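You operate a simulated robot arm through the tools that you are given. There is no shell and no other tool.

You run a simulated two-armed robot. Do the job below in one go: nothing can be reset, and whatever is moved stays where it is left.

JOB
Pull the emergency stop out, reset, test the lamps and restart in Hand.
Fine: press no other button; leave the pump running.

Only the result counts: the job must be done as asked and must still hold three seconds after the hand-in. Knocking over, shifting, dropping, spilling or breaking anything else fails it.

ROBOT AND FRAMES
Two 7-joint arms with two-finger grippers on one trunk that stands fixed in place. Base frame: the origin is at the foot of the trunk, x ahead of it, y to its left, z up. Readings come in mm, rad, newtons and seconds.
The left shoulder is at [60, 123, 1045], the right one opposite. With the tool pointing down near the work surface each hand reaches from about 320 to 780 mm from the base axis, measured 20 degrees to its own side. Payload 1.47 kg a hand.
The TCP of each hand is the grasp point between the finger pads, 16 mm short of the fingertips. In the tool frame z runs along the fingers and y along their closing line. The gripper opens to 87 mm; its body begins 55 mm behind the TCP.
Orientation is that of the tool frame in the base frame, as a unit quaternion [w, x, y, z]. With the fingers straight down and closing along the base's y, the tool's x points along the base's -x, its y along +y and its z along -z.

CONTROLS
- The arms move only by the tool servo_tool. It takes "left_moves", "right_moves" or both (then of equal length, played together; a hand with none holds still); each is a list of rows, each a list of 3 entries, a list of its own where there are three numbers: the turn, a rotation vector about the base's x, y, z in rad, then the shift along the base's x, y, z in mm, then the opening, from 0 (shut) to 1 (fully open). In form: [[[ax, ay, az], [dx, dy, dz], hand], ...]. A call has 1 to 20 rows; each row shifts and turns the commanded pose from where the row before left it. Each row takes 0.2 s and may step no farther than 50 mm and 0.15 rad from the row before; otherwise, or with a gripper value out of range, the whole call is refused. Where a pose cannot be reached the arm comes as near as it can. A force on the tool above 40 N (or 10 N above the force at the start of the call, whichever is more), or a blocked arm, ends the call early, and 0.2 s more pass. The fingers move at their own pace (about 153 mm/s each) and stop on an object; they squeeze with about 28 N. The grip force told is the motor's: it shows also when the fingers shut on nothing. Time passes only in rows, and 0.2 s behind the last, so rows that do not move let the fingers close. The reply holds the time, the measured pose of the TCP, the force on the tool along the base axes, the opening and the grip force, in the units named above and with some noise, with the torque about the TCP (base axes, N m) and any sound that the robot's microphone picked up.
- Cameras (640 x 400 px; columns grow to the right, rows downward): "scene" is now at [91.5, -36, 1629.6]; the picture's right is [-0.27, -0.96, 0.00], its down [-0.43, 0.12, -0.90] and it looks along [0.86, -0.24, -0.45] (base axes); focal length 235 px, centre (320, 200). "left" rides on the left gripper at [73, -12, -90] in its tool frame; the picture's right is [0.16, 0.99, 0.00], its down [-0.72, 0.12, -0.68] and it looks along [-0.67, 0.11, 0.73] (tool axes); focal length 247 px, centre (320, 200). "right" rides on the right gripper at [73, 12, -90] in its tool frame; the picture's right is [-0.16, 0.99, 0.00], its down [-0.72, -0.12, -0.68] and it looks along [-0.67, -0.11, 0.73] (tool axes); focal length 247 px, centre (320, 200). There is no depth. A picture from a camera that has moved, and an enlarged one, comes with that camera's place and axes in the base frame and with its lens. The place of the scene camera against the robot may be out by one fixed shift of up to 18 mm in any direction.
- get_image(camera): a new picture of that camera. It takes no simulated time.
- raise_lower(by): moves the trunk up (or, below 0, down) by that many mm; the arms and the scene camera ride with it, the base frame stays. It gives what a move gives, with no picture.
- turn_head(pan, tilt): turns the head with the scene camera to pan (to the left, within 2.094 rad either way) and tilt (down, from -0.506 to 1.204), counted from straight ahead of the robot. It gives what a move gives.
- close_up(camera, box): a new picture of the part [left, top, right, bottom] of that camera's present view, enlarged. It takes no simulated time.
- close_job(): hands the job in; it is judged then, once.

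Places have to be worked out from the pictures, the camera data and where the tool is seen. Open the grippers and draw the arms clear of the work before you hand the job in, unless the task says otherwise.

The tools are called after "Emit:" by a JSON object that holds its "op" and its "data". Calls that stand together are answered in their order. servo_tool: Moves the arms, as the interface text tells. Its arguments: {"type":"object","properties":{"left_moves":{"type":"array","items":{"type":"array"}},"right_moves":{"type":"array","items":{"type":"array"}}},"required":[]} The other tools are called the same way: raise_lower (by) moves the trunk up or down; turn_head (pan, tilt) turns the head that bears the scene camera; get_image (camera) takes a picture; close_up (camera, box) takes an enlarged picture of a part of a camera's view; close_job () hands the job in.

At the start:

```text
time_s: 0.0
left_tool_pos: [321.4, 10.8, 1538.8]
left_tcp_rot: [0.0, 0.0, 1.0, 0.0]
left_force: [0.0, -0.2, 0.3]
left_torque: [0.0, -0.02, 0.02]
left_width: 86.9
left_gripper_force: 0.0
right_tool_pos: [304.3, -250.1, 1538.0]
right_tcp_rot: [0.0, 0.0, 1.0, 0.001]
right_force: [0.2, -1.1, -0.1]
right_torque: [0.03, 0.0, -0.03]
right_width: 86.9
right_gripper_force: 0.0
trunk travel left (down, up): [-200.0, 30.0]
head pan, tilt (commanded): [-0.276, 0.463]
```

scene: 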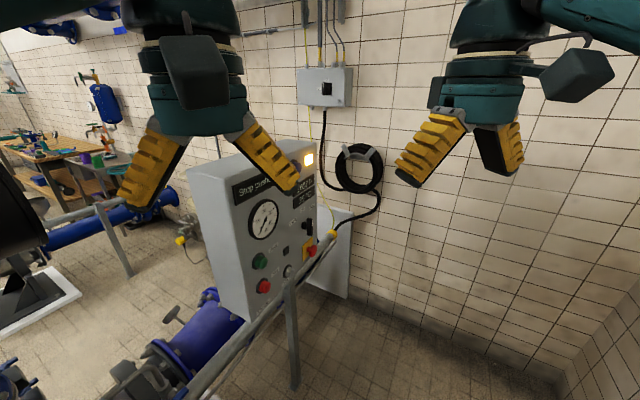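
right: 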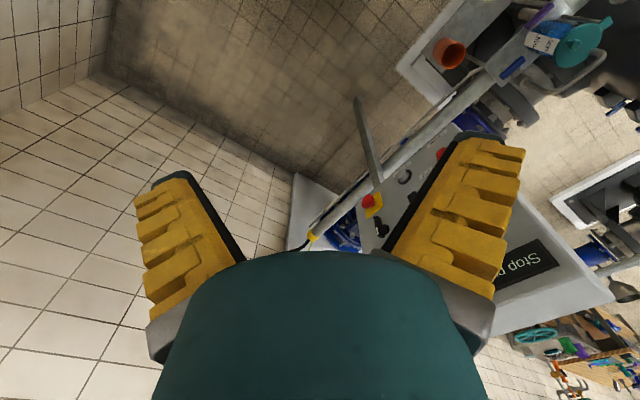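
left: 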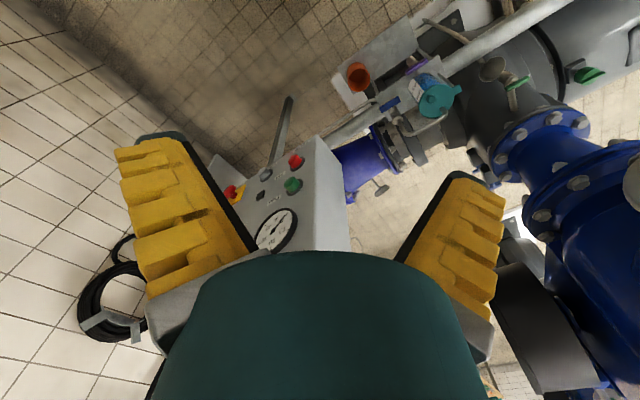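

The scene shows a control panel with gauge, green and red buttons, a small button, a selector switch and a yellow/red emergency stop. I take enlarged pictures of the panel to read the labels.

Emit:
{"op": "close_up", "data": {"camera": "scene", "box": [190, 130, 350, 320]}}

Emit:
{"op": "close_up", "data": {"camera": "scene", "box": [240, 210, 340, 300]}}

Emit:
{"op": "close_up", "data": {"camera": "left", "box": [200, 130, 360, 260]}}

```text
2.11 times, centred on (270, 225) of scene
camera zoom: at [91.5, -36.0, 1629.6], right [-0.27, -0.96, 0.0], down [-0.43, 0.12, -0.9], along [0.86, -0.24, -0.45], focal length 494 px, centre (425, 147)
```

zoom: 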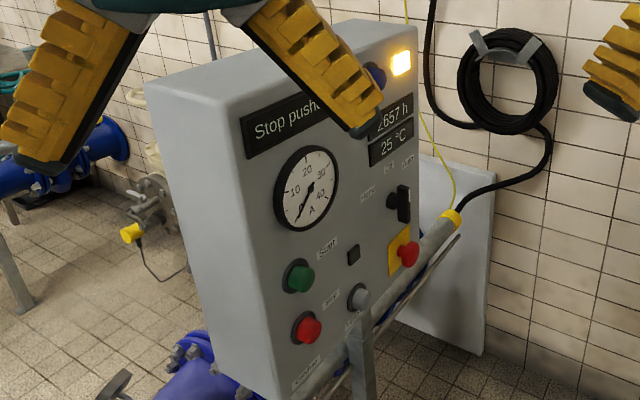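

```text
4.44 times, centred on (290, 255) of scene
camera zoom: at [91.5, -36.0, 1629.6], right [-0.27, -0.96, 0.0], down [-0.43, 0.12, -0.9], along [0.86, -0.24, -0.45], focal length 1043 px, centre (453, -44)
```

zoom: 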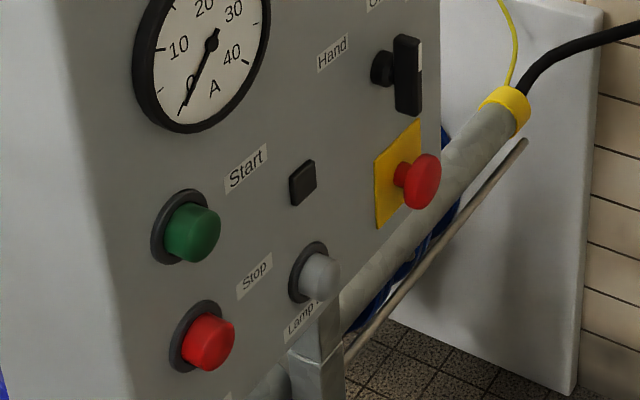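

```text
3.08 times, centred on (280, 195) of left
camera zoom: at [249.0, -0.9, 1627.0], right [-0.16, 0.99, 0.0], down [0.72, 0.12, 0.68], along [0.67, 0.11, -0.73], focal length 760 px, centre (443, 215)
```

zoom: 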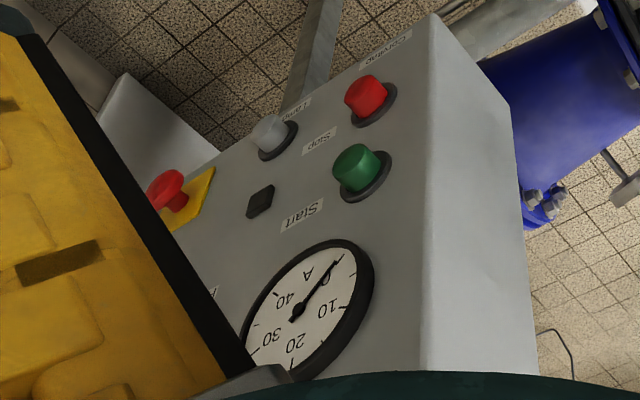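

The left gripper hides the top of the panel (an apparent blue button beside the lit lamp). I swing the left hand out to the left to open up the scene camera's view, with no contact nearby.

Emit:
{"op": "servo_tool", "data": {"left_moves": [[[0, 0, 0], [0, 45, 0], 1], [[0, 0, 0], [0, 45, 0], 1], [[0, 0, 0], [0, 45, 0], 1], [[0, 0, 0], [0, 45, 0], 1], [[0, 0, 0], [0, 45, 0], 1]]}}

Emit:
{"op": "get_image", "data": {"camera": "scene"}}

```text
time_s: 1.4
left_tool_pos: [288.7, 139.6, 1561.7]
left_tcp_rot: [0.054, 0.152, 0.987, -0.001]
left_force: [0.1, 0.6, 0.1]
left_torque: [-0.05, 0.06, -0.03]
left_width: 86.8
left_gripper_force: 0.1
left hand out of reach, approached as far as the arm can: row 2, 3
right_tool_pos: [308.6, -245.8, 1537.9]
right_tcp_rot: [0.0, 0.0, 1.0, 0.0]
right_force: [0.7, 1.4, 0.1]
right_torque: [-0.1, 0.04, 0.0]
right_width: 86.7
right_gripper_force: 0.0
trunk travel left (down, up): [-200.0, 30.0]
head pan, tilt (commanded): [-0.276, 0.463]
stopped in row 5 (left hand): the arm was blocked; the commanded pose is now the measured one
```

```text
taken
camera scene: at [95.2, -32.4, 1629.3], right [-0.27, -0.96, 0.0], down [-0.43, 0.12, -0.89], along [0.86, -0.24, -0.45], focal length 235 px, centre (320, 200)
```

scene: 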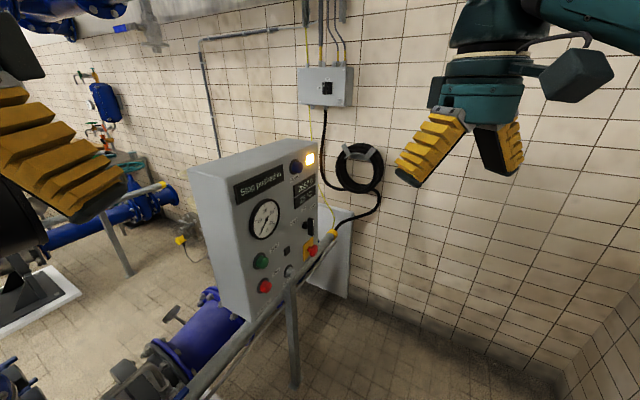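

The view of the panel is clear now; I zoom in to read the labels and the lamp states.

Emit:
{"op": "close_up", "data": {"camera": "scene", "box": [225, 140, 335, 210]}}

Emit:
{"op": "close_up", "data": {"camera": "scene", "box": [280, 195, 340, 265]}}

Emit:
{"op": "close_up", "data": {"camera": "scene", "box": [240, 235, 310, 315]}}

Emit:
{"op": "get_image", "data": {"camera": "right"}}

```text
5.71 times, centred on (280, 175) of scene
camera zoom: at [95.2, -32.4, 1629.3], right [-0.27, -0.96, 0.0], down [-0.43, 0.12, -0.89], along [0.86, -0.24, -0.45], focal length 1340 px, centre (549, 343)
```

zoom: 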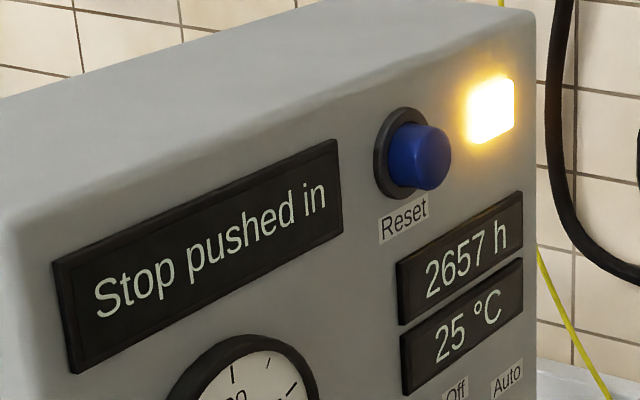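

```text
5.71 times, centred on (310, 230) of scene
camera zoom: at [95.2, -32.4, 1629.3], right [-0.27, -0.96, 0.0], down [-0.43, 0.12, -0.89], along [0.86, -0.24, -0.45], focal length 1340 px, centre (377, 29)
```

zoom: 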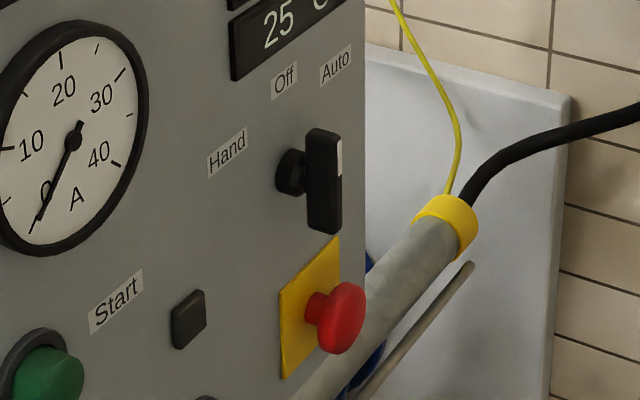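

```text
5.00 times, centred on (275, 275) of scene
camera zoom: at [95.2, -32.4, 1629.3], right [-0.27, -0.96, 0.0], down [-0.43, 0.12, -0.89], along [0.86, -0.24, -0.45], focal length 1173 px, centre (545, -175)
```

zoom: 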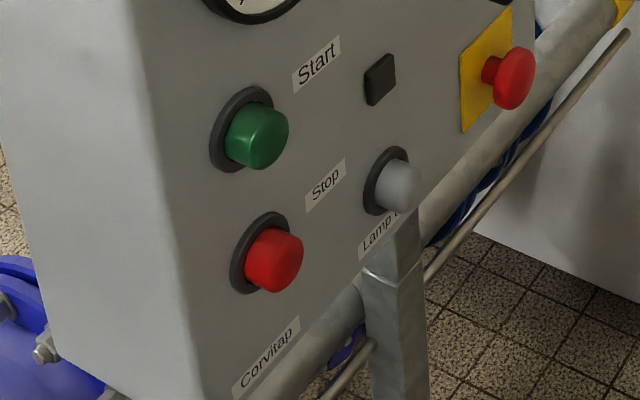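

```text
taken
camera right: at [235.4, -235.3, 1627.1], right [0.16, 0.99, 0.0], down [0.73, -0.11, 0.68], along [0.67, -0.11, -0.73], focal length 247 px, centre (320, 200)
```

right: 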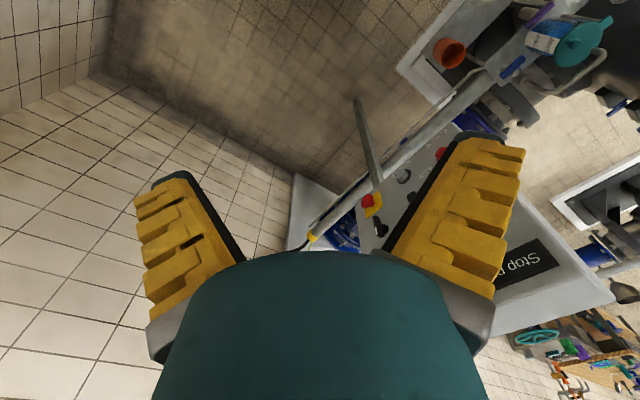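

Controls are read: Reset (blue, top), selector Hand/Off/Auto, yellow-plated E-stop, Lamp test (grey), Start (green), Stop (red, not to be pressed). I look closer through the right hand camera to place the rail relative to the panel face.

Emit:
{"op": "close_up", "data": {"camera": "right", "box": [290, 80, 450, 260]}}

Emit:
{"op": "close_up", "data": {"camera": "scene", "box": [180, 220, 350, 390]}}

```text
2.22 times, centred on (370, 170) of right
camera zoom: at [235.4, -235.3, 1627.1], right [0.16, 0.99, 0.0], down [0.73, -0.11, 0.68], along [0.67, -0.11, -0.73], focal length 549 px, centre (209, 267)
```

zoom: 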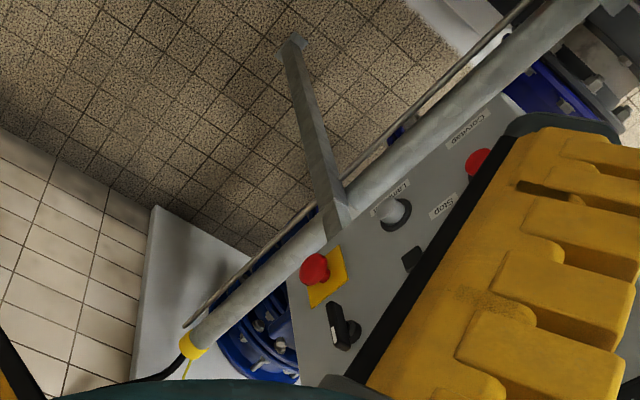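

```text
2.35 times, centred on (265, 305) of scene
camera zoom: at [95.2, -32.4, 1629.3], right [-0.27, -0.96, 0.0], down [-0.43, 0.12, -0.89], along [0.86, -0.24, -0.45], focal length 552 px, centre (449, -47)
```

zoom: 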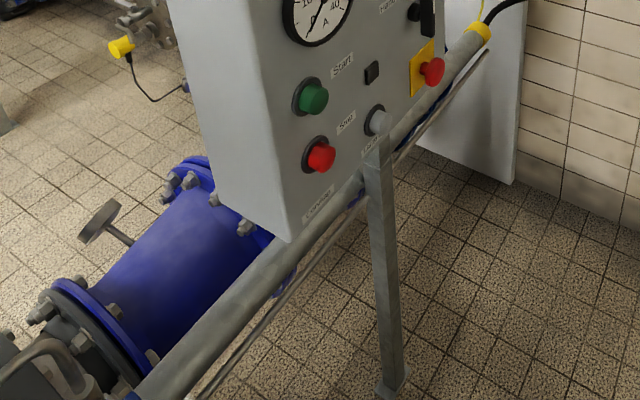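

The rail and post come out about 100–200 mm behind the panel's face and below it, so the front is free. The panel face seems to run from about (581, 32) to (814, -225), z 1003–1454, facing (-0.74, -0.67). I move the right hand in front of it, pitched up and yawed, so its camera looks at the face squarely.

Emit:
{"op": "servo_tool", "data": {"right_moves": [[[0, -0.131, 0], [15, -8, -20], 1], [[0, -0.131, 0], [15, -8, -20], 1], [[0, -0.131, 0], [15, -8, -20], 1], [[0, -0.131, 0], [15, -8, -20], 1], [[0, -0.131, 0], [15, -8, -20], 1], [[0, -0.131, 0], [15, -8, -20], 1], [[0, 0, 0.147], [18, 0, -20], 1], [[0, 0, 0.147], [18, 0, -20], 1], [[0, 0, 0.147], [18, 5, -20], 1], [[0, 0, 0.147], [18, 5, -20], 1], [[0, 0, 0.147], [18, 5, -20], 1]]}}

Emit:
{"op": "get_image", "data": {"camera": "right"}}

Emit:
{"op": "get_image", "data": {"camera": "scene"}}

```text
time_s: 3.8
left_tool_pos: [286.4, 136.0, 1564.5]
left_tcp_rot: [0.054, 0.152, 0.987, -0.001]
left_force: [0.2, -0.3, 0.5]
left_torque: [0.02, 0.04, 0.02]
left_width: 86.9
left_gripper_force: 0.0
right_tool_pos: [486.5, -283.3, 1316.4]
right_tcp_rot: [0.357, -0.332, 0.862, 0.139]
right_force: [0.1, -0.3, -0.7]
right_torque: [-0.01, 0.02, 0.05]
right_width: 86.8
right_gripper_force: 0.1
trunk travel left (down, up): [-200.0, 30.0]
head pan, tilt (commanded): [-0.276, 0.463]
```

```text
taken
camera right: at [393.3, -351.1, 1328.6], right [-0.58, 0.81, 0.11], down [0.1, -0.07, 0.99], along [0.81, 0.59, -0.04], focal length 247 px, centre (320, 200)
```

right: 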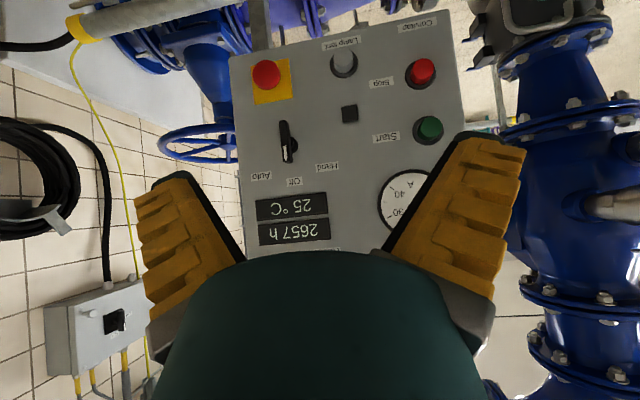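

```text
taken
camera scene: at [93.1, -35.8, 1629.4], right [-0.27, -0.96, 0.0], down [-0.43, 0.12, -0.89], along [0.86, -0.24, -0.45], focal length 235 px, centre (320, 200)
```

scene: 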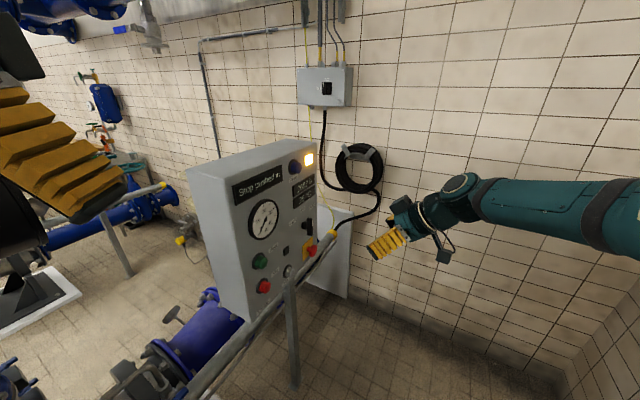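

I now have a nearly frontal (upside-down) view of the face. I take enlarged pictures to measure each control's pixel place.

Emit:
{"op": "close_up", "data": {"camera": "right", "box": [220, 10, 480, 172]}}

Emit:
{"op": "close_up", "data": {"camera": "right", "box": [230, 40, 330, 102]}}

Emit:
{"op": "close_up", "data": {"camera": "right", "box": [230, 100, 330, 162]}}

```text
2.46 times, centred on (350, 91) of right
camera zoom: at [393.3, -351.1, 1328.6], right [-0.58, 0.81, 0.11], down [0.1, -0.07, 0.99], along [0.81, 0.59, -0.04], focal length 608 px, centre (246, 468)
```

zoom: 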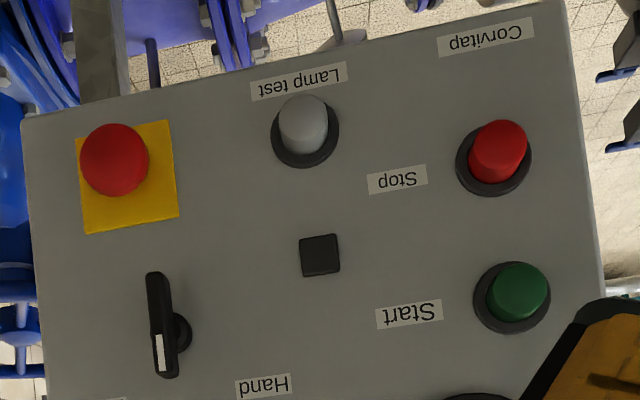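

```text
6.40 times, centred on (280, 71) of right
camera zoom: at [393.3, -351.1, 1328.6], right [-0.58, 0.81, 0.11], down [0.1, -0.07, 0.99], along [0.81, 0.59, -0.04], focal length 1581 px, centre (576, 1026)
```

zoom: 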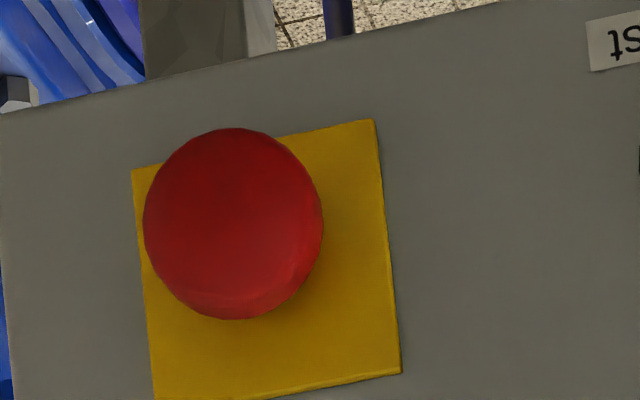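

```text
6.40 times, centred on (280, 131) of right
camera zoom: at [393.3, -351.1, 1328.6], right [-0.58, 0.81, 0.11], down [0.1, -0.07, 0.99], along [0.81, 0.59, -0.04], focal length 1581 px, centre (576, 642)
```

zoom: 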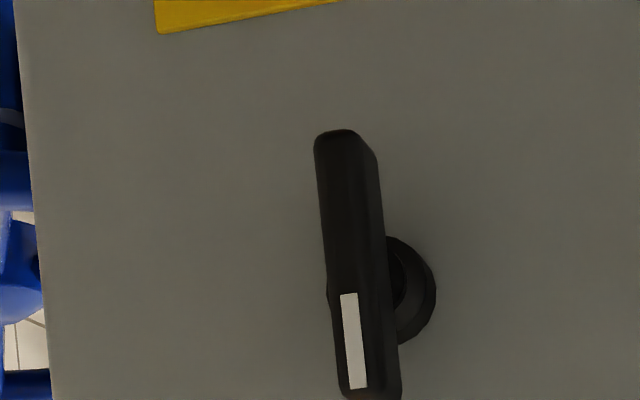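

Combining both cameras, the panel face fits the plane 0.7295x+0.684y=415.5, with E-stop plate at about (731,-172,1120), head ≈40 mm wide standing ~30 mm out; selector (716,-156,1223, pointing Off), Lamp test (652,-90,1113), Start (580,-11,1233), Reset (690,-129,~1435). I level the right hand toward the panel and bring it to a stand-off 120 mm in front of the E-stop.

Emit:
{"op": "servo_tool", "data": {"right_moves": [[[0.0896, -0.0956, 0], [15.7, 2.9, -19.6], 1], [[0.0896, -0.0956, 0], [15.7, 2.9, -19.6], 1], [[0.0896, -0.0956, 0], [15.7, 2.9, -19.6], 1], [[0.0896, -0.0956, 0], [15.7, 2.9, -19.6], 1], [[0.0896, -0.0956, 0], [15.7, 2.9, -19.6], 1], [[0.0896, -0.0956, 0], [15.7, 2.9, -19.6], 1], [[0, 0, 0.014], [15.7, 2.9, -19.6], 1], [[0, 0, 0], [15.7, 2.9, -19.6], 1], [[0, 0, 0], [15.7, 2.9, -19.6], 1], [[0, 0, 0], [15.7, 2.9, -19.6], 1], [[0, 0, 0], [0, 0, 0], 1]]}}

Emit:
{"op": "get_image", "data": {"camera": "right"}}

Emit:
{"op": "get_image", "data": {"camera": "scene"}}

```text
time_s: 6.2
left_tool_pos: [283.6, 136.8, 1564.0]
left_tcp_rot: [0.055, 0.151, 0.987, 0.001]
left_force: [0.7, -0.6, 0.7]
left_torque: [0.0, -0.02, 0.01]
left_width: 87.0
left_gripper_force: 0.1
right_tool_pos: [640.5, -252.4, 1123.0]
right_tcp_rot: [0.657, -0.255, 0.659, 0.264]
right_force: [0.0, 0.5, 0.9]
right_torque: [-0.02, 0.01, -0.04]
right_width: 87.0
right_gripper_force: 0.1
trunk travel left (down, up): [-200.0, 30.0]
head pan, tilt (commanded): [-0.276, 0.463]
```

```text
taken
camera right: at [567.4, -307.0, 1049.9], right [-0.67, 0.72, 0.17], down [-0.41, -0.56, 0.72], along [0.61, 0.42, 0.67], focal length 247 px, centre (320, 200)
```

right: 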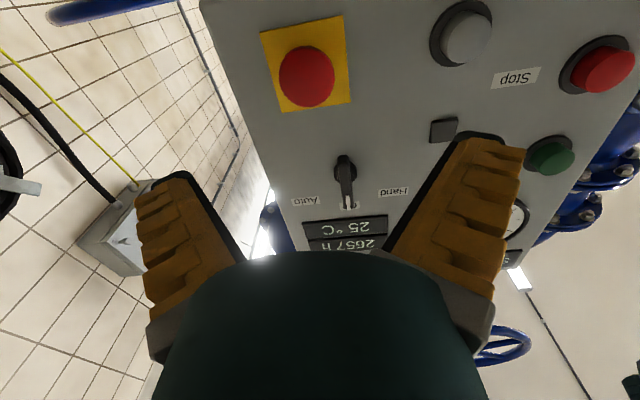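

```text
taken
camera scene: at [90.7, -35.7, 1629.7], right [-0.27, -0.96, 0.0], down [-0.43, 0.12, -0.9], along [0.86, -0.24, -0.45], focal length 235 px, centre (320, 200)
```

scene: 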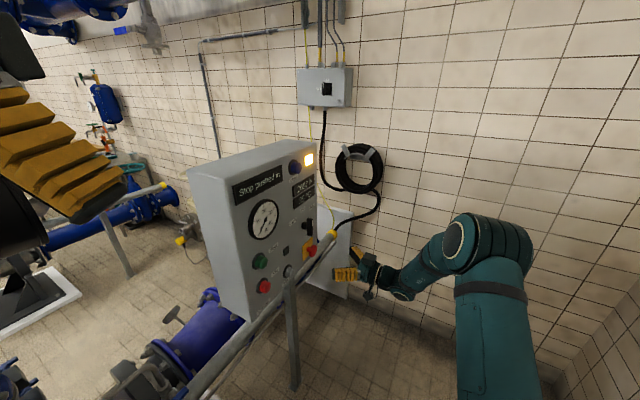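

Triangulating with the hand camera alone puts the E-stop plate about 20 mm further, near (750,-163,1107), which means the scene camera is out by around 15 mm. I take close-ups here to refine all controls from hand views only.

Emit:
{"op": "close_up", "data": {"camera": "right", "box": [240, 0, 400, 120]}}

Emit:
{"op": "close_up", "data": {"camera": "right", "box": [400, 0, 640, 180]}}

Emit:
{"op": "close_up", "data": {"camera": "right", "box": [270, 120, 430, 250]}}

```text
3.33 times, centred on (320, 60) of right
camera zoom: at [567.4, -307.0, 1049.9], right [-0.67, 0.72, 0.17], down [-0.41, -0.56, 0.72], along [0.61, 0.42, 0.67], focal length 823 px, centre (320, 667)
```

zoom: 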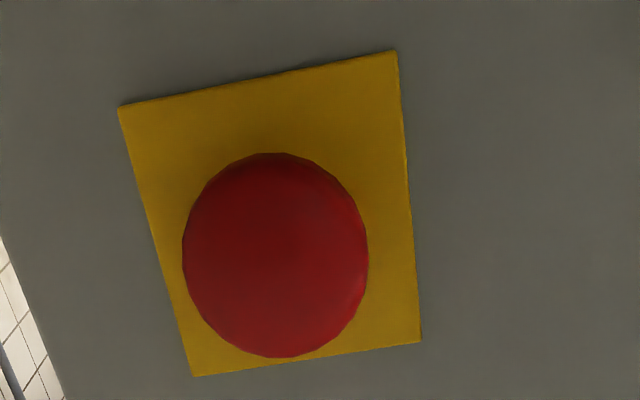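

```text
2.22 times, centred on (520, 90) of right
camera zoom: at [567.4, -307.0, 1049.9], right [-0.67, 0.72, 0.17], down [-0.41, -0.56, 0.72], along [0.61, 0.42, 0.67], focal length 549 px, centre (-124, 444)
```

zoom: 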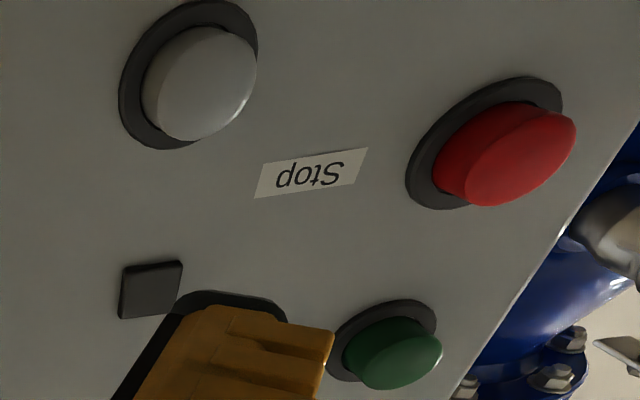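

```text
3.08 times, centred on (350, 185) of right
camera zoom: at [567.4, -307.0, 1049.9], right [-0.67, 0.72, 0.17], down [-0.41, -0.56, 0.72], along [0.61, 0.42, 0.67], focal length 760 px, centre (228, 246)
```

zoom: 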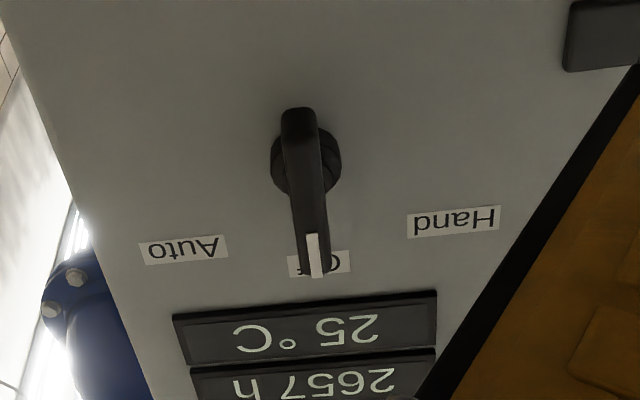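

Refined values: face plane 0.717x+0.697y=420; E-stop plate centre (747,-166.5,1109), Lamp test (664,-79,1104), selector (732,-154,1219), Start (586,0,1230), Stop (586,-1,1144). I now line up with the E-stop axis at 80 mm from the face with open fingers and check.

Emit:
{"op": "servo_tool", "data": {"right_moves": [[[0, 0, 0.02], [12, 7.5, -4], 1], [[0, 0, 0], [12, 7.5, -4], 1], [[0, 0, 0], [12, 7.5, -3], 1], [[0, 0, 0], [13.4, 7.6, -3], 1], [[0, 0, 0], [0, 0, 0], 1]]}}

Emit:
{"op": "get_image", "data": {"camera": "right"}}

Emit:
{"op": "close_up", "data": {"camera": "scene", "box": [270, 200, 400, 300]}}

```text
time_s: 7.4
left_tool_pos: [284.9, 135.9, 1563.8]
left_tcp_rot: [0.055, 0.151, 0.987, 0.001]
left_force: [0.7, 0.0, 0.1]
left_torque: [0.0, 0.02, 0.02]
left_width: 87.0
left_gripper_force: 0.1
right_tool_pos: [690.3, -224.0, 1108.2]
right_tcp_rot: [0.654, -0.263, 0.655, 0.271]
right_force: [-0.4, -0.7, -1.0]
right_torque: [0.01, 0.01, -0.01]
right_width: 86.6
right_gripper_force: 0.1
trunk travel left (down, up): [-200.0, 30.0]
head pan, tilt (commanded): [-0.276, 0.463]
```

```text
taken
camera right: at [617.7, -278.1, 1035.3], right [-0.69, 0.7, 0.17], down [-0.4, -0.57, 0.72], along [0.6, 0.43, 0.67], focal length 247 px, centre (320, 200)
```

right: 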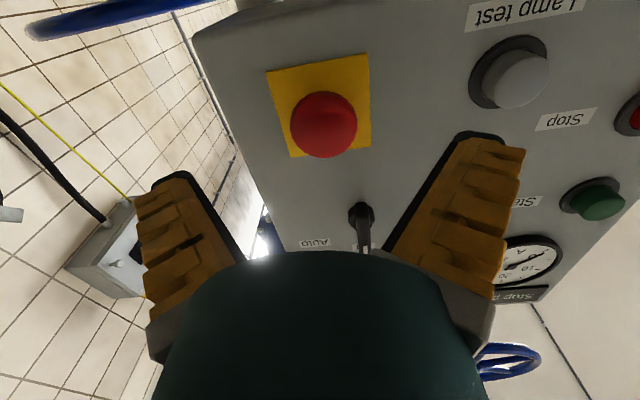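

```text
4.00 times, centred on (335, 250) of scene
camera zoom: at [91.2, -36.0, 1629.6], right [-0.27, -0.96, 0.0], down [-0.43, 0.12, -0.9], along [0.86, -0.24, -0.45], focal length 938 px, centre (260, 0)
```

zoom: 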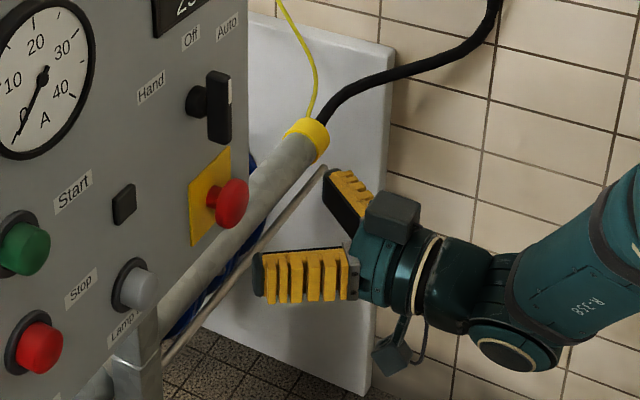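

Plate centre sits at tool offset about (0, +3, 78), so alignment is good. I advance 56 mm with open fingers (tips ~6 mm off the plate), then look before closing.

Emit:
{"op": "servo_tool", "data": {"right_moves": [[[0, 0, 0], [7.7, 8.2, 0], 1], [[0, 0, 0], [7.7, 8.2, 0], 1], [[0, 0, 0], [7.7, 8.2, 0], 1], [[0, 0, 0], [7.7, 8.1, 0], 1], [[0, 0, 0], [7.7, 8.1, 0], 1], [[0, 0, 0], [0, 0, 0], 1]]}}

Emit:
{"op": "get_image", "data": {"camera": "right"}}

Emit:
{"op": "close_up", "data": {"camera": "scene", "box": [270, 200, 370, 280]}}

```text
time_s: 8.8
left_tool_pos: [284.7, 136.5, 1565.2]
left_tcp_rot: [0.055, 0.151, 0.987, 0.001]
left_force: [0.1, 0.1, 0.8]
left_torque: [-0.02, -0.01, 0.03]
left_width: 87.2
left_gripper_force: 0.1
right_tool_pos: [728.5, -183.0, 1109.2]
right_tcp_rot: [0.654, -0.262, 0.656, 0.272]
right_force: [0.6, -0.5, -0.1]
right_torque: [-0.02, 0.02, 0.02]
right_width: 86.8
right_gripper_force: 0.0
trunk travel left (down, up): [-200.0, 30.0]
head pan, tilt (commanded): [-0.276, 0.463]
```

```text
taken
camera right: at [656.3, -236.9, 1035.1], right [-0.69, 0.7, 0.17], down [-0.4, -0.57, 0.72], along [0.6, 0.43, 0.67], focal length 247 px, centre (320, 200)
```

right: 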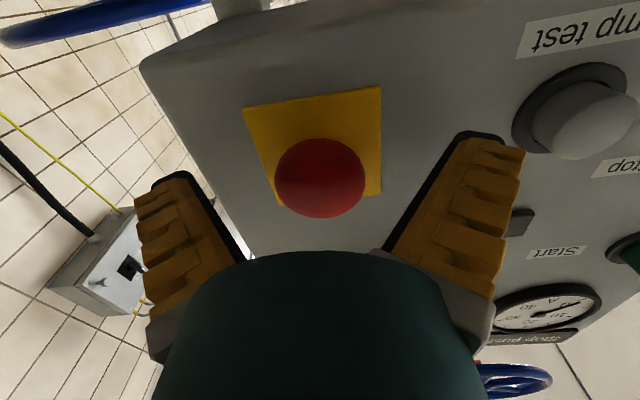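

```text
5.00 times, centred on (320, 240) of scene
camera zoom: at [91.2, -36.1, 1629.6], right [-0.27, -0.96, 0.0], down [-0.43, 0.12, -0.9], along [0.86, -0.24, -0.45], focal length 1173 px, centre (320, 0)
```

zoom: 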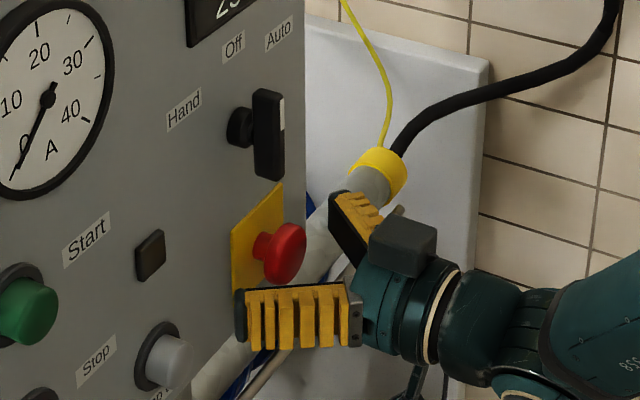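

All checks agree: the head (≈44 mm wide, centred ~18 mm out from the face) lies on the tool axis about 5–7 mm ahead of the TCP. I advance 4 mm more and close the fingers on it.

Emit:
{"op": "servo_tool", "data": {"right_moves": [[[0, 0, 0], [2.9, 2.8, 0], 1], [[0, 0, 0], [0, 0, 0], 0.6], [[0, 0, 0], [0, 0, 0], 0.3], [[0, 0, 0], [0, 0, 0], 0], [[0, 0, 0], [0, 0, 0], 0]]}}

Emit:
{"op": "get_image", "data": {"camera": "right"}}

Emit:
{"op": "close_up", "data": {"camera": "scene", "box": [270, 200, 370, 280]}}

```text
time_s: 10.0
left_tool_pos: [284.5, 136.1, 1565.4]
left_tcp_rot: [0.055, 0.152, 0.987, 0.0]
left_force: [-0.6, -0.1, -0.8]
left_torque: [-0.02, 0.0, 0.0]
left_width: 86.9
left_gripper_force: 0.1
right_tool_pos: [732.6, -180.0, 1107.7]
right_tcp_rot: [0.654, -0.263, 0.655, 0.271]
right_force: [-1.0, -0.6, 0.2]
right_torque: [0.33, -0.33, 0.02]
right_width: 39.1
right_gripper_force: 29.8
trunk travel left (down, up): [-200.0, 30.0]
head pan, tilt (commanded): [-0.276, 0.463]
```

```text
taken
camera right: at [659.2, -234.6, 1035.3], right [-0.69, 0.7, 0.17], down [-0.4, -0.57, 0.72], along [0.6, 0.43, 0.67], focal length 247 px, centre (320, 200)
```

right: 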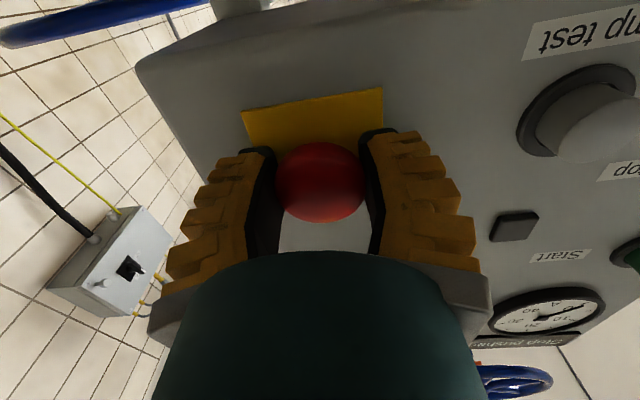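

```text
5.00 times, centred on (320, 240) of scene
camera zoom: at [91.3, -36.1, 1629.6], right [-0.27, -0.96, 0.0], down [-0.43, 0.12, -0.9], along [0.86, -0.24, -0.45], focal length 1173 px, centre (320, 0)
```

zoom: 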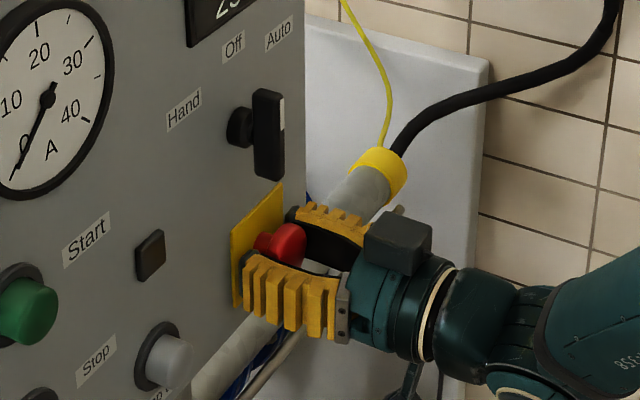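

The head is held at 39 mm width with 30 N grip. I pull straight out along the face normal in small steps.

Emit:
{"op": "servo_tool", "data": {"right_moves": [[[0, 0, 0], [-2.15, -2.09, 0], 0], [[0, 0, 0], [-2.15, -2.09, 0], 0], [[0, 0, 0], [-2.15, -2.09, 0], 0], [[0, 0, 0], [-2.15, -2.09, 0], 0], [[0, 0, 0], [0, 0, 0], 0]]}}

Emit:
{"op": "get_image", "data": {"camera": "right"}}

Emit:
{"op": "close_up", "data": {"camera": "scene", "box": [220, 140, 360, 270]}}

```text
time_s: 11.2
left_tool_pos: [285.4, 136.9, 1563.9]
left_tcp_rot: [0.055, 0.151, 0.987, 0.001]
left_force: [-0.1, 0.1, -0.7]
left_torque: [0.0, -0.01, -0.03]
left_width: 86.8
left_gripper_force: 0.2
right_tool_pos: [724.4, -188.5, 1108.3]
right_tcp_rot: [0.654, -0.263, 0.656, 0.271]
right_force: [5.2, 0.3, 3.8]
right_torque: [0.37, -0.35, -0.04]
right_width: 37.3
right_gripper_force: 29.8
trunk travel left (down, up): [-200.0, 30.0]
head pan, tilt (commanded): [-0.276, 0.463]
```

```text
taken
camera right: at [651.1, -242.6, 1035.4], right [-0.69, 0.7, 0.17], down [-0.4, -0.57, 0.72], along [0.6, 0.43, 0.67], focal length 247 px, centre (320, 200)
```

right: 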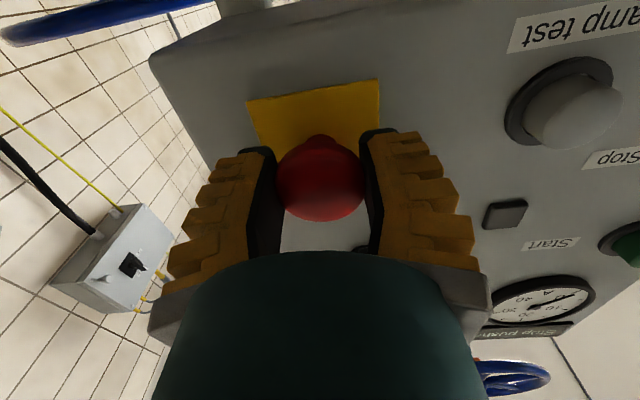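

```text
3.08 times, centred on (290, 205) of scene
camera zoom: at [91.6, -35.8, 1629.6], right [-0.27, -0.96, 0.0], down [-0.43, 0.12, -0.9], along [0.86, -0.24, -0.45], focal length 722 px, centre (412, 185)
```

zoom: 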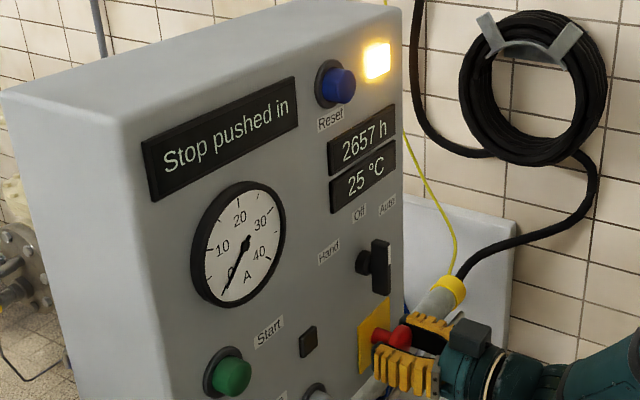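

The head follows the hand, but the display still reads "Stop pushed in". I keep pulling out in small steps.

Emit:
{"op": "servo_tool", "data": {"right_moves": [[[0, 0, 0], [-2.15, -2.09, 0], 0], [[0, 0, 0], [-2.15, -2.09, 0], 0], [[0, 0, 0], [0, 0, 0], 0]]}}

Emit:
{"op": "get_image", "data": {"camera": "right"}}

Emit:
{"op": "close_up", "data": {"camera": "scene", "box": [220, 140, 360, 270]}}

```text
time_s: 12.0
left_tool_pos: [285.1, 136.7, 1564.3]
left_tcp_rot: [0.055, 0.152, 0.987, 0.0]
left_force: [0.2, 0.1, 0.0]
left_torque: [-0.02, 0.01, 0.0]
left_width: 87.1
left_gripper_force: 0.0
right_tool_pos: [719.5, -192.0, 1107.9]
right_tcp_rot: [0.654, -0.262, 0.656, 0.271]
right_force: [11.0, 1.8, 8.0]
right_torque: [0.36, -0.41, -0.01]
right_width: 35.0
right_gripper_force: 29.3
trunk travel left (down, up): [-200.0, 30.0]
head pan, tilt (commanded): [-0.276, 0.463]
```

```text
taken
camera right: at [647.4, -246.4, 1035.4], right [-0.69, 0.7, 0.17], down [-0.4, -0.57, 0.72], along [0.6, 0.43, 0.67], focal length 247 px, centre (320, 200)
```

right: 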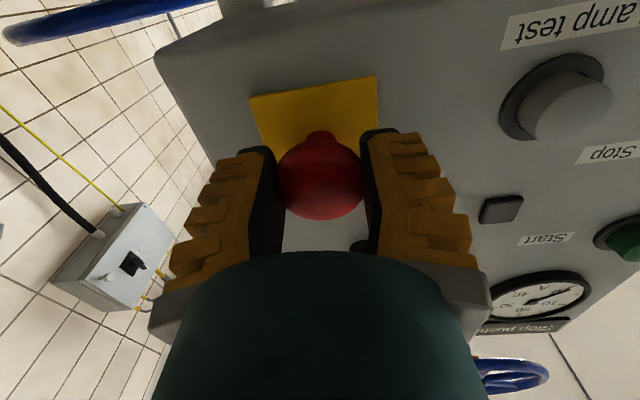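

```text
3.08 times, centred on (290, 205) of scene
camera zoom: at [92.3, -35.5, 1629.6], right [-0.27, -0.96, 0.0], down [-0.43, 0.12, -0.89], along [0.86, -0.24, -0.45], focal length 722 px, centre (412, 185)
```

zoom: 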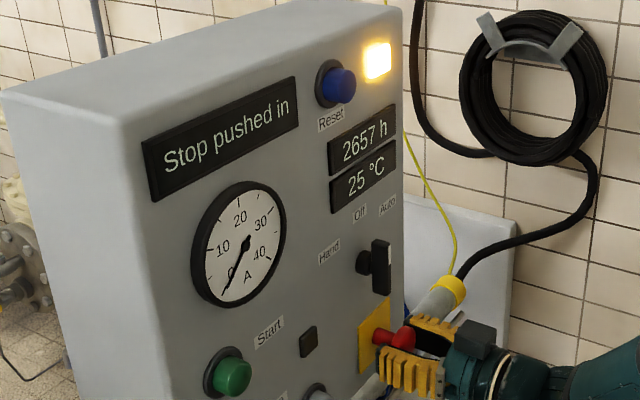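

The outward force rises to about 10 N while the grip width slips slightly; I check up close whether the head is really coming out or slipping.

Emit:
{"op": "close_up", "data": {"camera": "right", "box": [240, 70, 400, 260]}}

Emit:
{"op": "close_up", "data": {"camera": "scene", "box": [290, 220, 350, 270]}}

```text
2.11 times, centred on (320, 165) of right
camera zoom: at [647.4, -246.4, 1035.4], right [-0.69, 0.7, 0.17], down [-0.4, -0.57, 0.72], along [0.6, 0.43, 0.67], focal length 520 px, centre (320, 274)
```

zoom: 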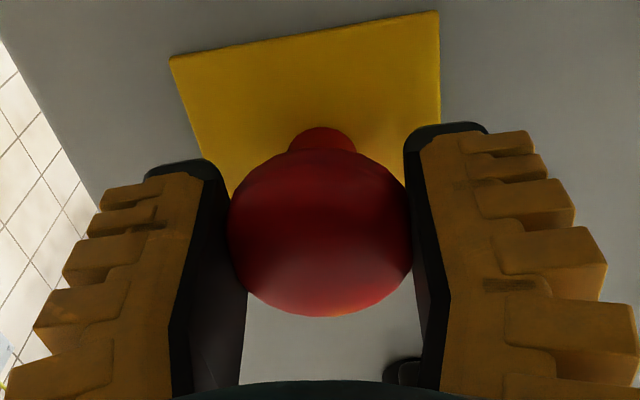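

```text
8.00 times, centred on (320, 245) of scene
camera zoom: at [92.3, -35.5, 1629.6], right [-0.27, -0.96, 0.0], down [-0.43, 0.12, -0.89], along [0.86, -0.24, -0.45], focal length 1877 px, centre (320, -160)
```

zoom: 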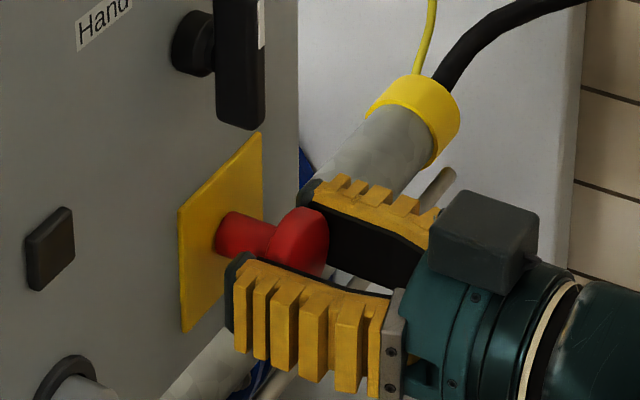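

The stem is clearly drawn out further than at first, so the head is coming with the fingers against a rising spring force. I continue pulling.

Emit:
{"op": "servo_tool", "data": {"right_moves": [[[0, 0, 0], [-2.15, -2.09, 0], 0], [[0, 0, 0], [-2.15, -2.09, 0], 0], [[0, 0, 0], [0, 0, 0], 0]]}}

Emit:
{"op": "close_up", "data": {"camera": "right", "box": [240, 70, 400, 260]}}

Emit:
{"op": "close_up", "data": {"camera": "scene", "box": [220, 140, 360, 270]}}

```text
time_s: 12.8
left_tool_pos: [283.2, 136.3, 1564.4]
left_tcp_rot: [0.055, 0.152, 0.987, 0.001]
left_force: [-0.4, -0.3, 0.1]
left_torque: [0.02, -0.02, 0.0]
left_width: 86.9
left_gripper_force: 0.1
right_tool_pos: [714.0, -197.4, 1107.7]
right_tcp_rot: [0.654, -0.262, 0.657, 0.27]
right_force: [-3.3, -2.2, 6.1]
right_torque: [-0.1, 0.04, -0.02]
right_width: 24.7
right_gripper_force: 29.7
trunk travel left (down, up): [-200.0, 30.0]
head pan, tilt (commanded): [-0.276, 0.463]
```

```text
2.11 times, centred on (320, 165) of right
camera zoom: at [641.0, -252.4, 1034.7], right [-0.69, 0.7, 0.17], down [-0.4, -0.56, 0.72], along [0.61, 0.43, 0.67], focal length 520 px, centre (320, 274)
```

zoom: 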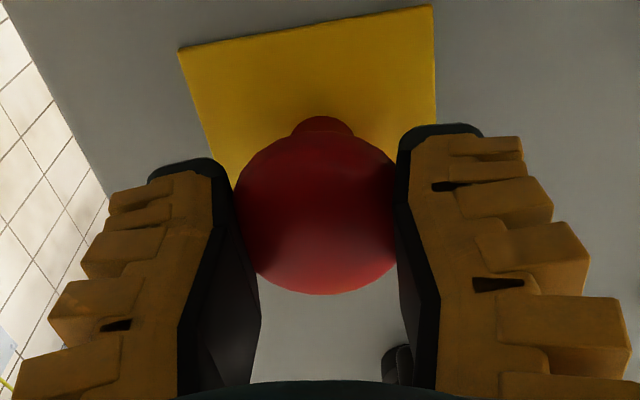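

```text
3.08 times, centred on (290, 205) of scene
camera zoom: at [90.3, -36.0, 1629.6], right [-0.27, -0.96, 0.0], down [-0.43, 0.12, -0.9], along [0.86, -0.24, -0.45], focal length 722 px, centre (412, 185)
```

zoom: 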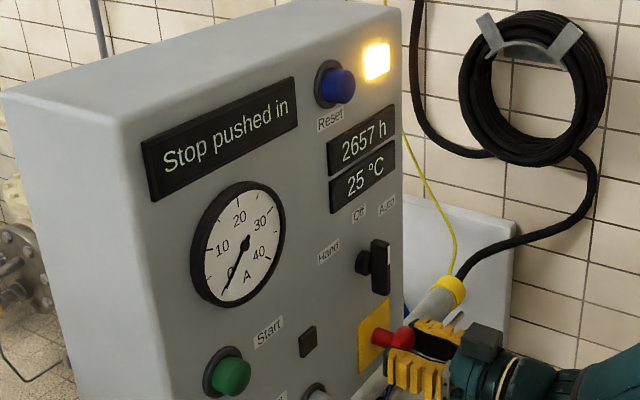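

The last 7 mm was slip: the head stands about 16 mm further out than before, and the fingers are riding off its front. I open the fingers and see where the head rests.

Emit:
{"op": "servo_tool", "data": {"right_moves": [[[0, 0, 0], [0, 0, 0], 0.5], [[0, 0, 0], [0, 0, 0], 1], [[0, 0, 0], [0, 0, 0], 1]]}}

Emit:
{"op": "close_up", "data": {"camera": "right", "box": [240, 70, 400, 260]}}

Emit:
{"op": "close_up", "data": {"camera": "scene", "box": [220, 140, 360, 270]}}

```text
time_s: 13.6
left_tool_pos: [285.6, 137.5, 1565.4]
left_tcp_rot: [0.054, 0.151, 0.987, 0.001]
left_force: [-0.2, -0.4, -0.7]
left_torque: [-0.03, 0.03, -0.02]
left_width: 86.7
left_gripper_force: 0.0
right_tool_pos: [713.9, -196.8, 1107.4]
right_tcp_rot: [0.654, -0.264, 0.656, 0.271]
right_force: [-0.3, 1.0, -0.7]
right_torque: [-0.01, 0.05, -0.02]
right_width: 87.1
right_gripper_force: 0.1
trunk travel left (down, up): [-200.0, 30.0]
head pan, tilt (commanded): [-0.276, 0.463]
```

```text
2.11 times, centred on (320, 165) of right
camera zoom: at [642.2, -251.4, 1034.9], right [-0.69, 0.7, 0.17], down [-0.4, -0.57, 0.72], along [0.6, 0.43, 0.67], focal length 520 px, centre (320, 274)
```

zoom: 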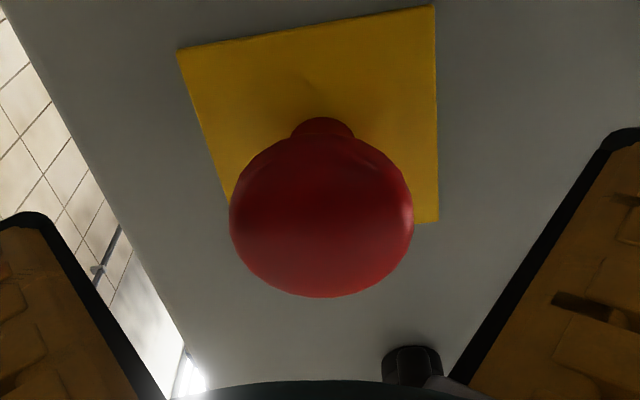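

```text
3.08 times, centred on (290, 205) of scene
camera zoom: at [91.4, -35.9, 1629.6], right [-0.27, -0.96, 0.0], down [-0.43, 0.12, -0.9], along [0.86, -0.24, -0.45], focal length 722 px, centre (412, 185)
```

zoom: 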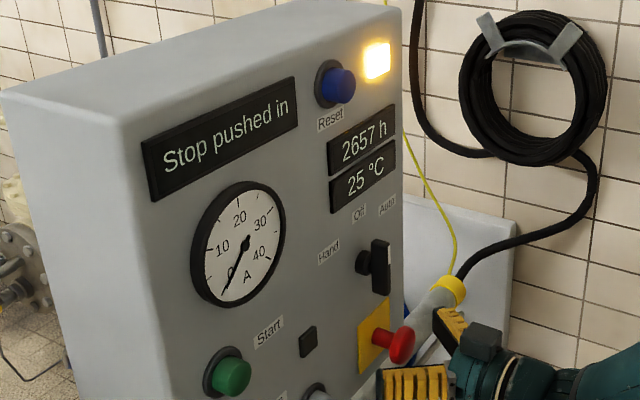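

The head stays out on its own at about 34 mm from the face, yet the display is unchanged (it may be latched until Reset, or the head may not be fully out). I regrip deeper, with the tips reaching behind the head, to make sure it is pulled to its stop.

Emit:
{"op": "servo_tool", "data": {"right_moves": [[[0, 0, 0], [4.6, 4.5, 0.5], 1], [[0, 0, 0], [4.6, 4.5, 0.5], 1], [[0, 0, 0], [4.6, 4.5, 0.5], 1], [[0, 0, 0], [0, 0, 0], 0.4], [[0, 0, 0], [0, 0, 0], 0], [[0, 0, 0], [0, 0, 0], 0]]}}

Emit:
{"op": "close_up", "data": {"camera": "right", "box": [240, 70, 400, 260]}}

Emit:
{"op": "close_up", "data": {"camera": "scene", "box": [290, 220, 350, 270]}}

```text
time_s: 15.0
left_tool_pos: [288.2, 138.3, 1563.3]
left_tcp_rot: [0.054, 0.152, 0.987, -0.001]
left_force: [0.7, -0.3, -0.1]
left_torque: [-0.01, 0.02, -0.03]
left_width: 87.0
left_gripper_force: 0.0
right_tool_pos: [732.3, -179.0, 1110.6]
right_tcp_rot: [0.654, -0.264, 0.655, 0.272]
right_force: [32.9, 15.4, 4.8]
right_torque: [0.11, 0.03, 0.17]
right_width: 34.3
right_gripper_force: 29.7
trunk travel left (down, up): [-200.0, 30.0]
head pan, tilt (commanded): [-0.276, 0.463]
```

```text
2.11 times, centred on (320, 165) of right
camera zoom: at [660.3, -234.0, 1036.9], right [-0.69, 0.7, 0.17], down [-0.4, -0.57, 0.72], along [0.6, 0.43, 0.67], focal length 520 px, centre (320, 274)
```

zoom: 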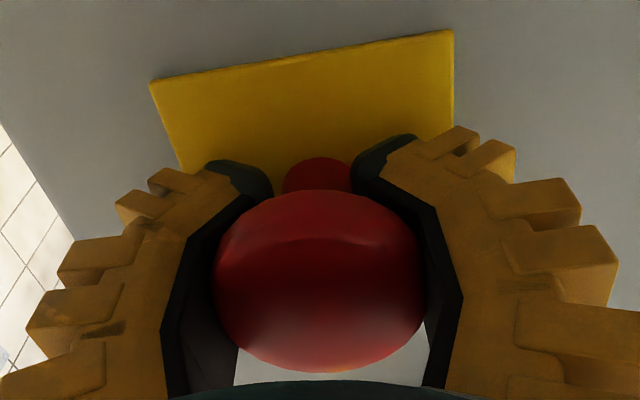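

```text
8.00 times, centred on (320, 245) of scene
camera zoom: at [96.0, -33.6, 1629.4], right [-0.27, -0.96, 0.0], down [-0.43, 0.12, -0.89], along [0.86, -0.24, -0.45], focal length 1877 px, centre (320, -160)
```

zoom: 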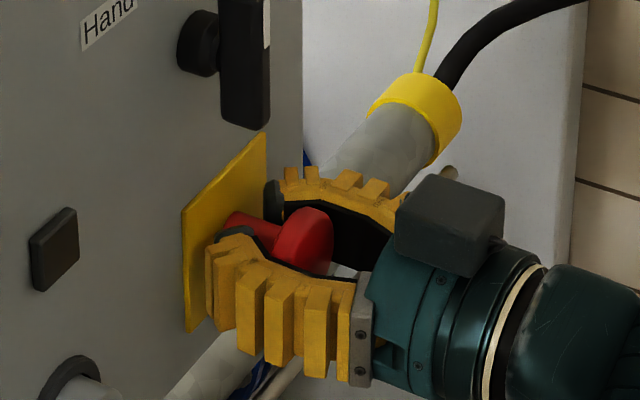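

The fingers now wrap behind the head and drag it outward with about 35 N, so it must be at its outer stop. I check the display before letting go.

Emit:
{"op": "close_up", "data": {"camera": "scene", "box": [220, 140, 360, 270]}}

```text
3.08 times, centred on (290, 205) of scene
camera zoom: at [96.0, -33.6, 1629.4], right [-0.27, -0.96, 0.0], down [-0.43, 0.12, -0.89], along [0.86, -0.24, -0.45], focal length 722 px, centre (412, 185)
```

zoom: 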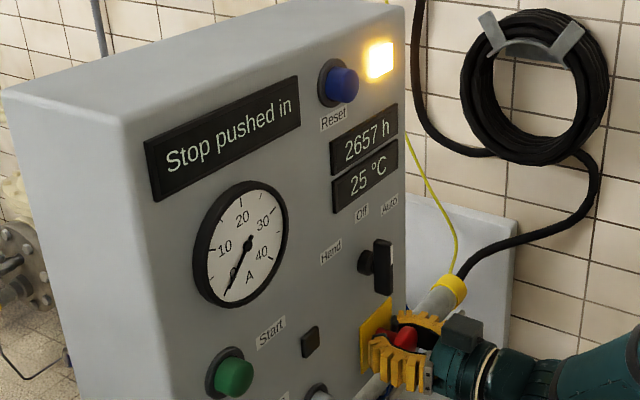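

Display unchanged so far. I pull slightly more with this firm grip to see whether there is any further travel or a click.

Emit:
{"op": "servo_tool", "data": {"right_moves": [[[0, 0, 0], [-1.4, -1.4, 0], 0], [[0, 0, 0], [-1.4, -1.4, 0], 0], [[0, 0, 0], [-1.4, -1.4, 0], 0], [[0, 0, 0], [0, 0, 0], 0]]}}

Emit:
{"op": "close_up", "data": {"camera": "scene", "box": [220, 140, 360, 270]}}

Emit:
{"op": "close_up", "data": {"camera": "right", "box": [240, 70, 400, 260]}}

```text
time_s: 15.4
left_tool_pos: [289.4, 135.9, 1563.3]
left_tcp_rot: [0.054, 0.152, 0.987, 0.001]
left_force: [0.6, -0.5, 0.9]
left_torque: [-0.01, 0.0, -0.03]
left_width: 87.0
left_gripper_force: 0.0
right_tool_pos: [731.9, -178.4, 1109.4]
right_tcp_rot: [0.654, -0.264, 0.654, 0.273]
right_force: [27.5, 11.9, -4.5]
right_torque: [-0.53, 0.35, 0.27]
right_width: 34.2
right_gripper_force: 30.1
trunk travel left (down, up): [-200.0, 30.0]
head pan, tilt (commanded): [-0.276, 0.463]
stopped in row 2 (right hand): the force on the tool passed its limit at 49 N (the readings are from after the stop); the commanded pose is now the measured one
```

```text
3.08 times, centred on (290, 205) of scene
camera zoom: at [96.9, -35.5, 1629.1], right [-0.27, -0.96, 0.0], down [-0.43, 0.12, -0.89], along [0.86, -0.24, -0.45], focal length 722 px, centre (412, 185)
```

zoom: 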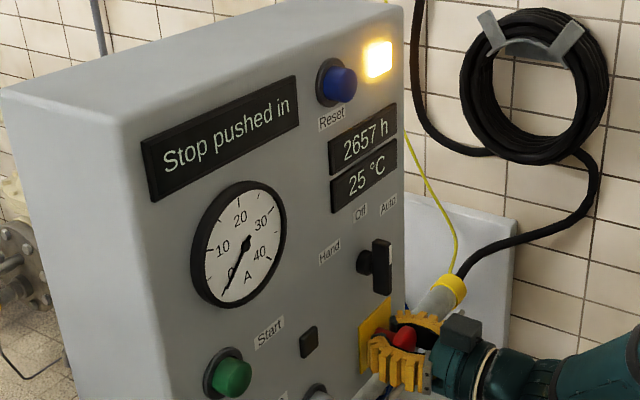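

```text
2.11 times, centred on (320, 165) of right
camera zoom: at [660.6, -233.9, 1036.8], right [-0.69, 0.7, 0.17], down [-0.4, -0.57, 0.72], along [0.6, 0.43, 0.67], focal length 520 px, centre (320, 274)
```

zoom: 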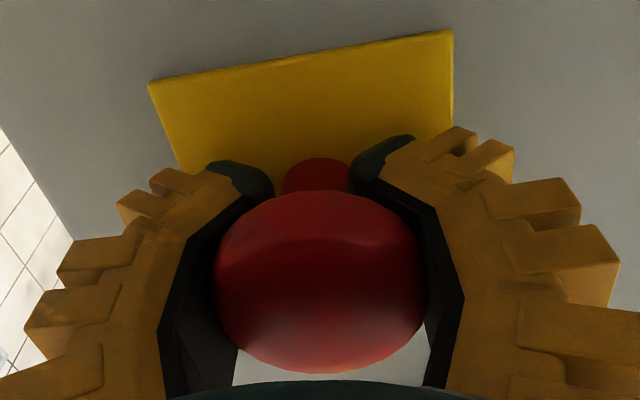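

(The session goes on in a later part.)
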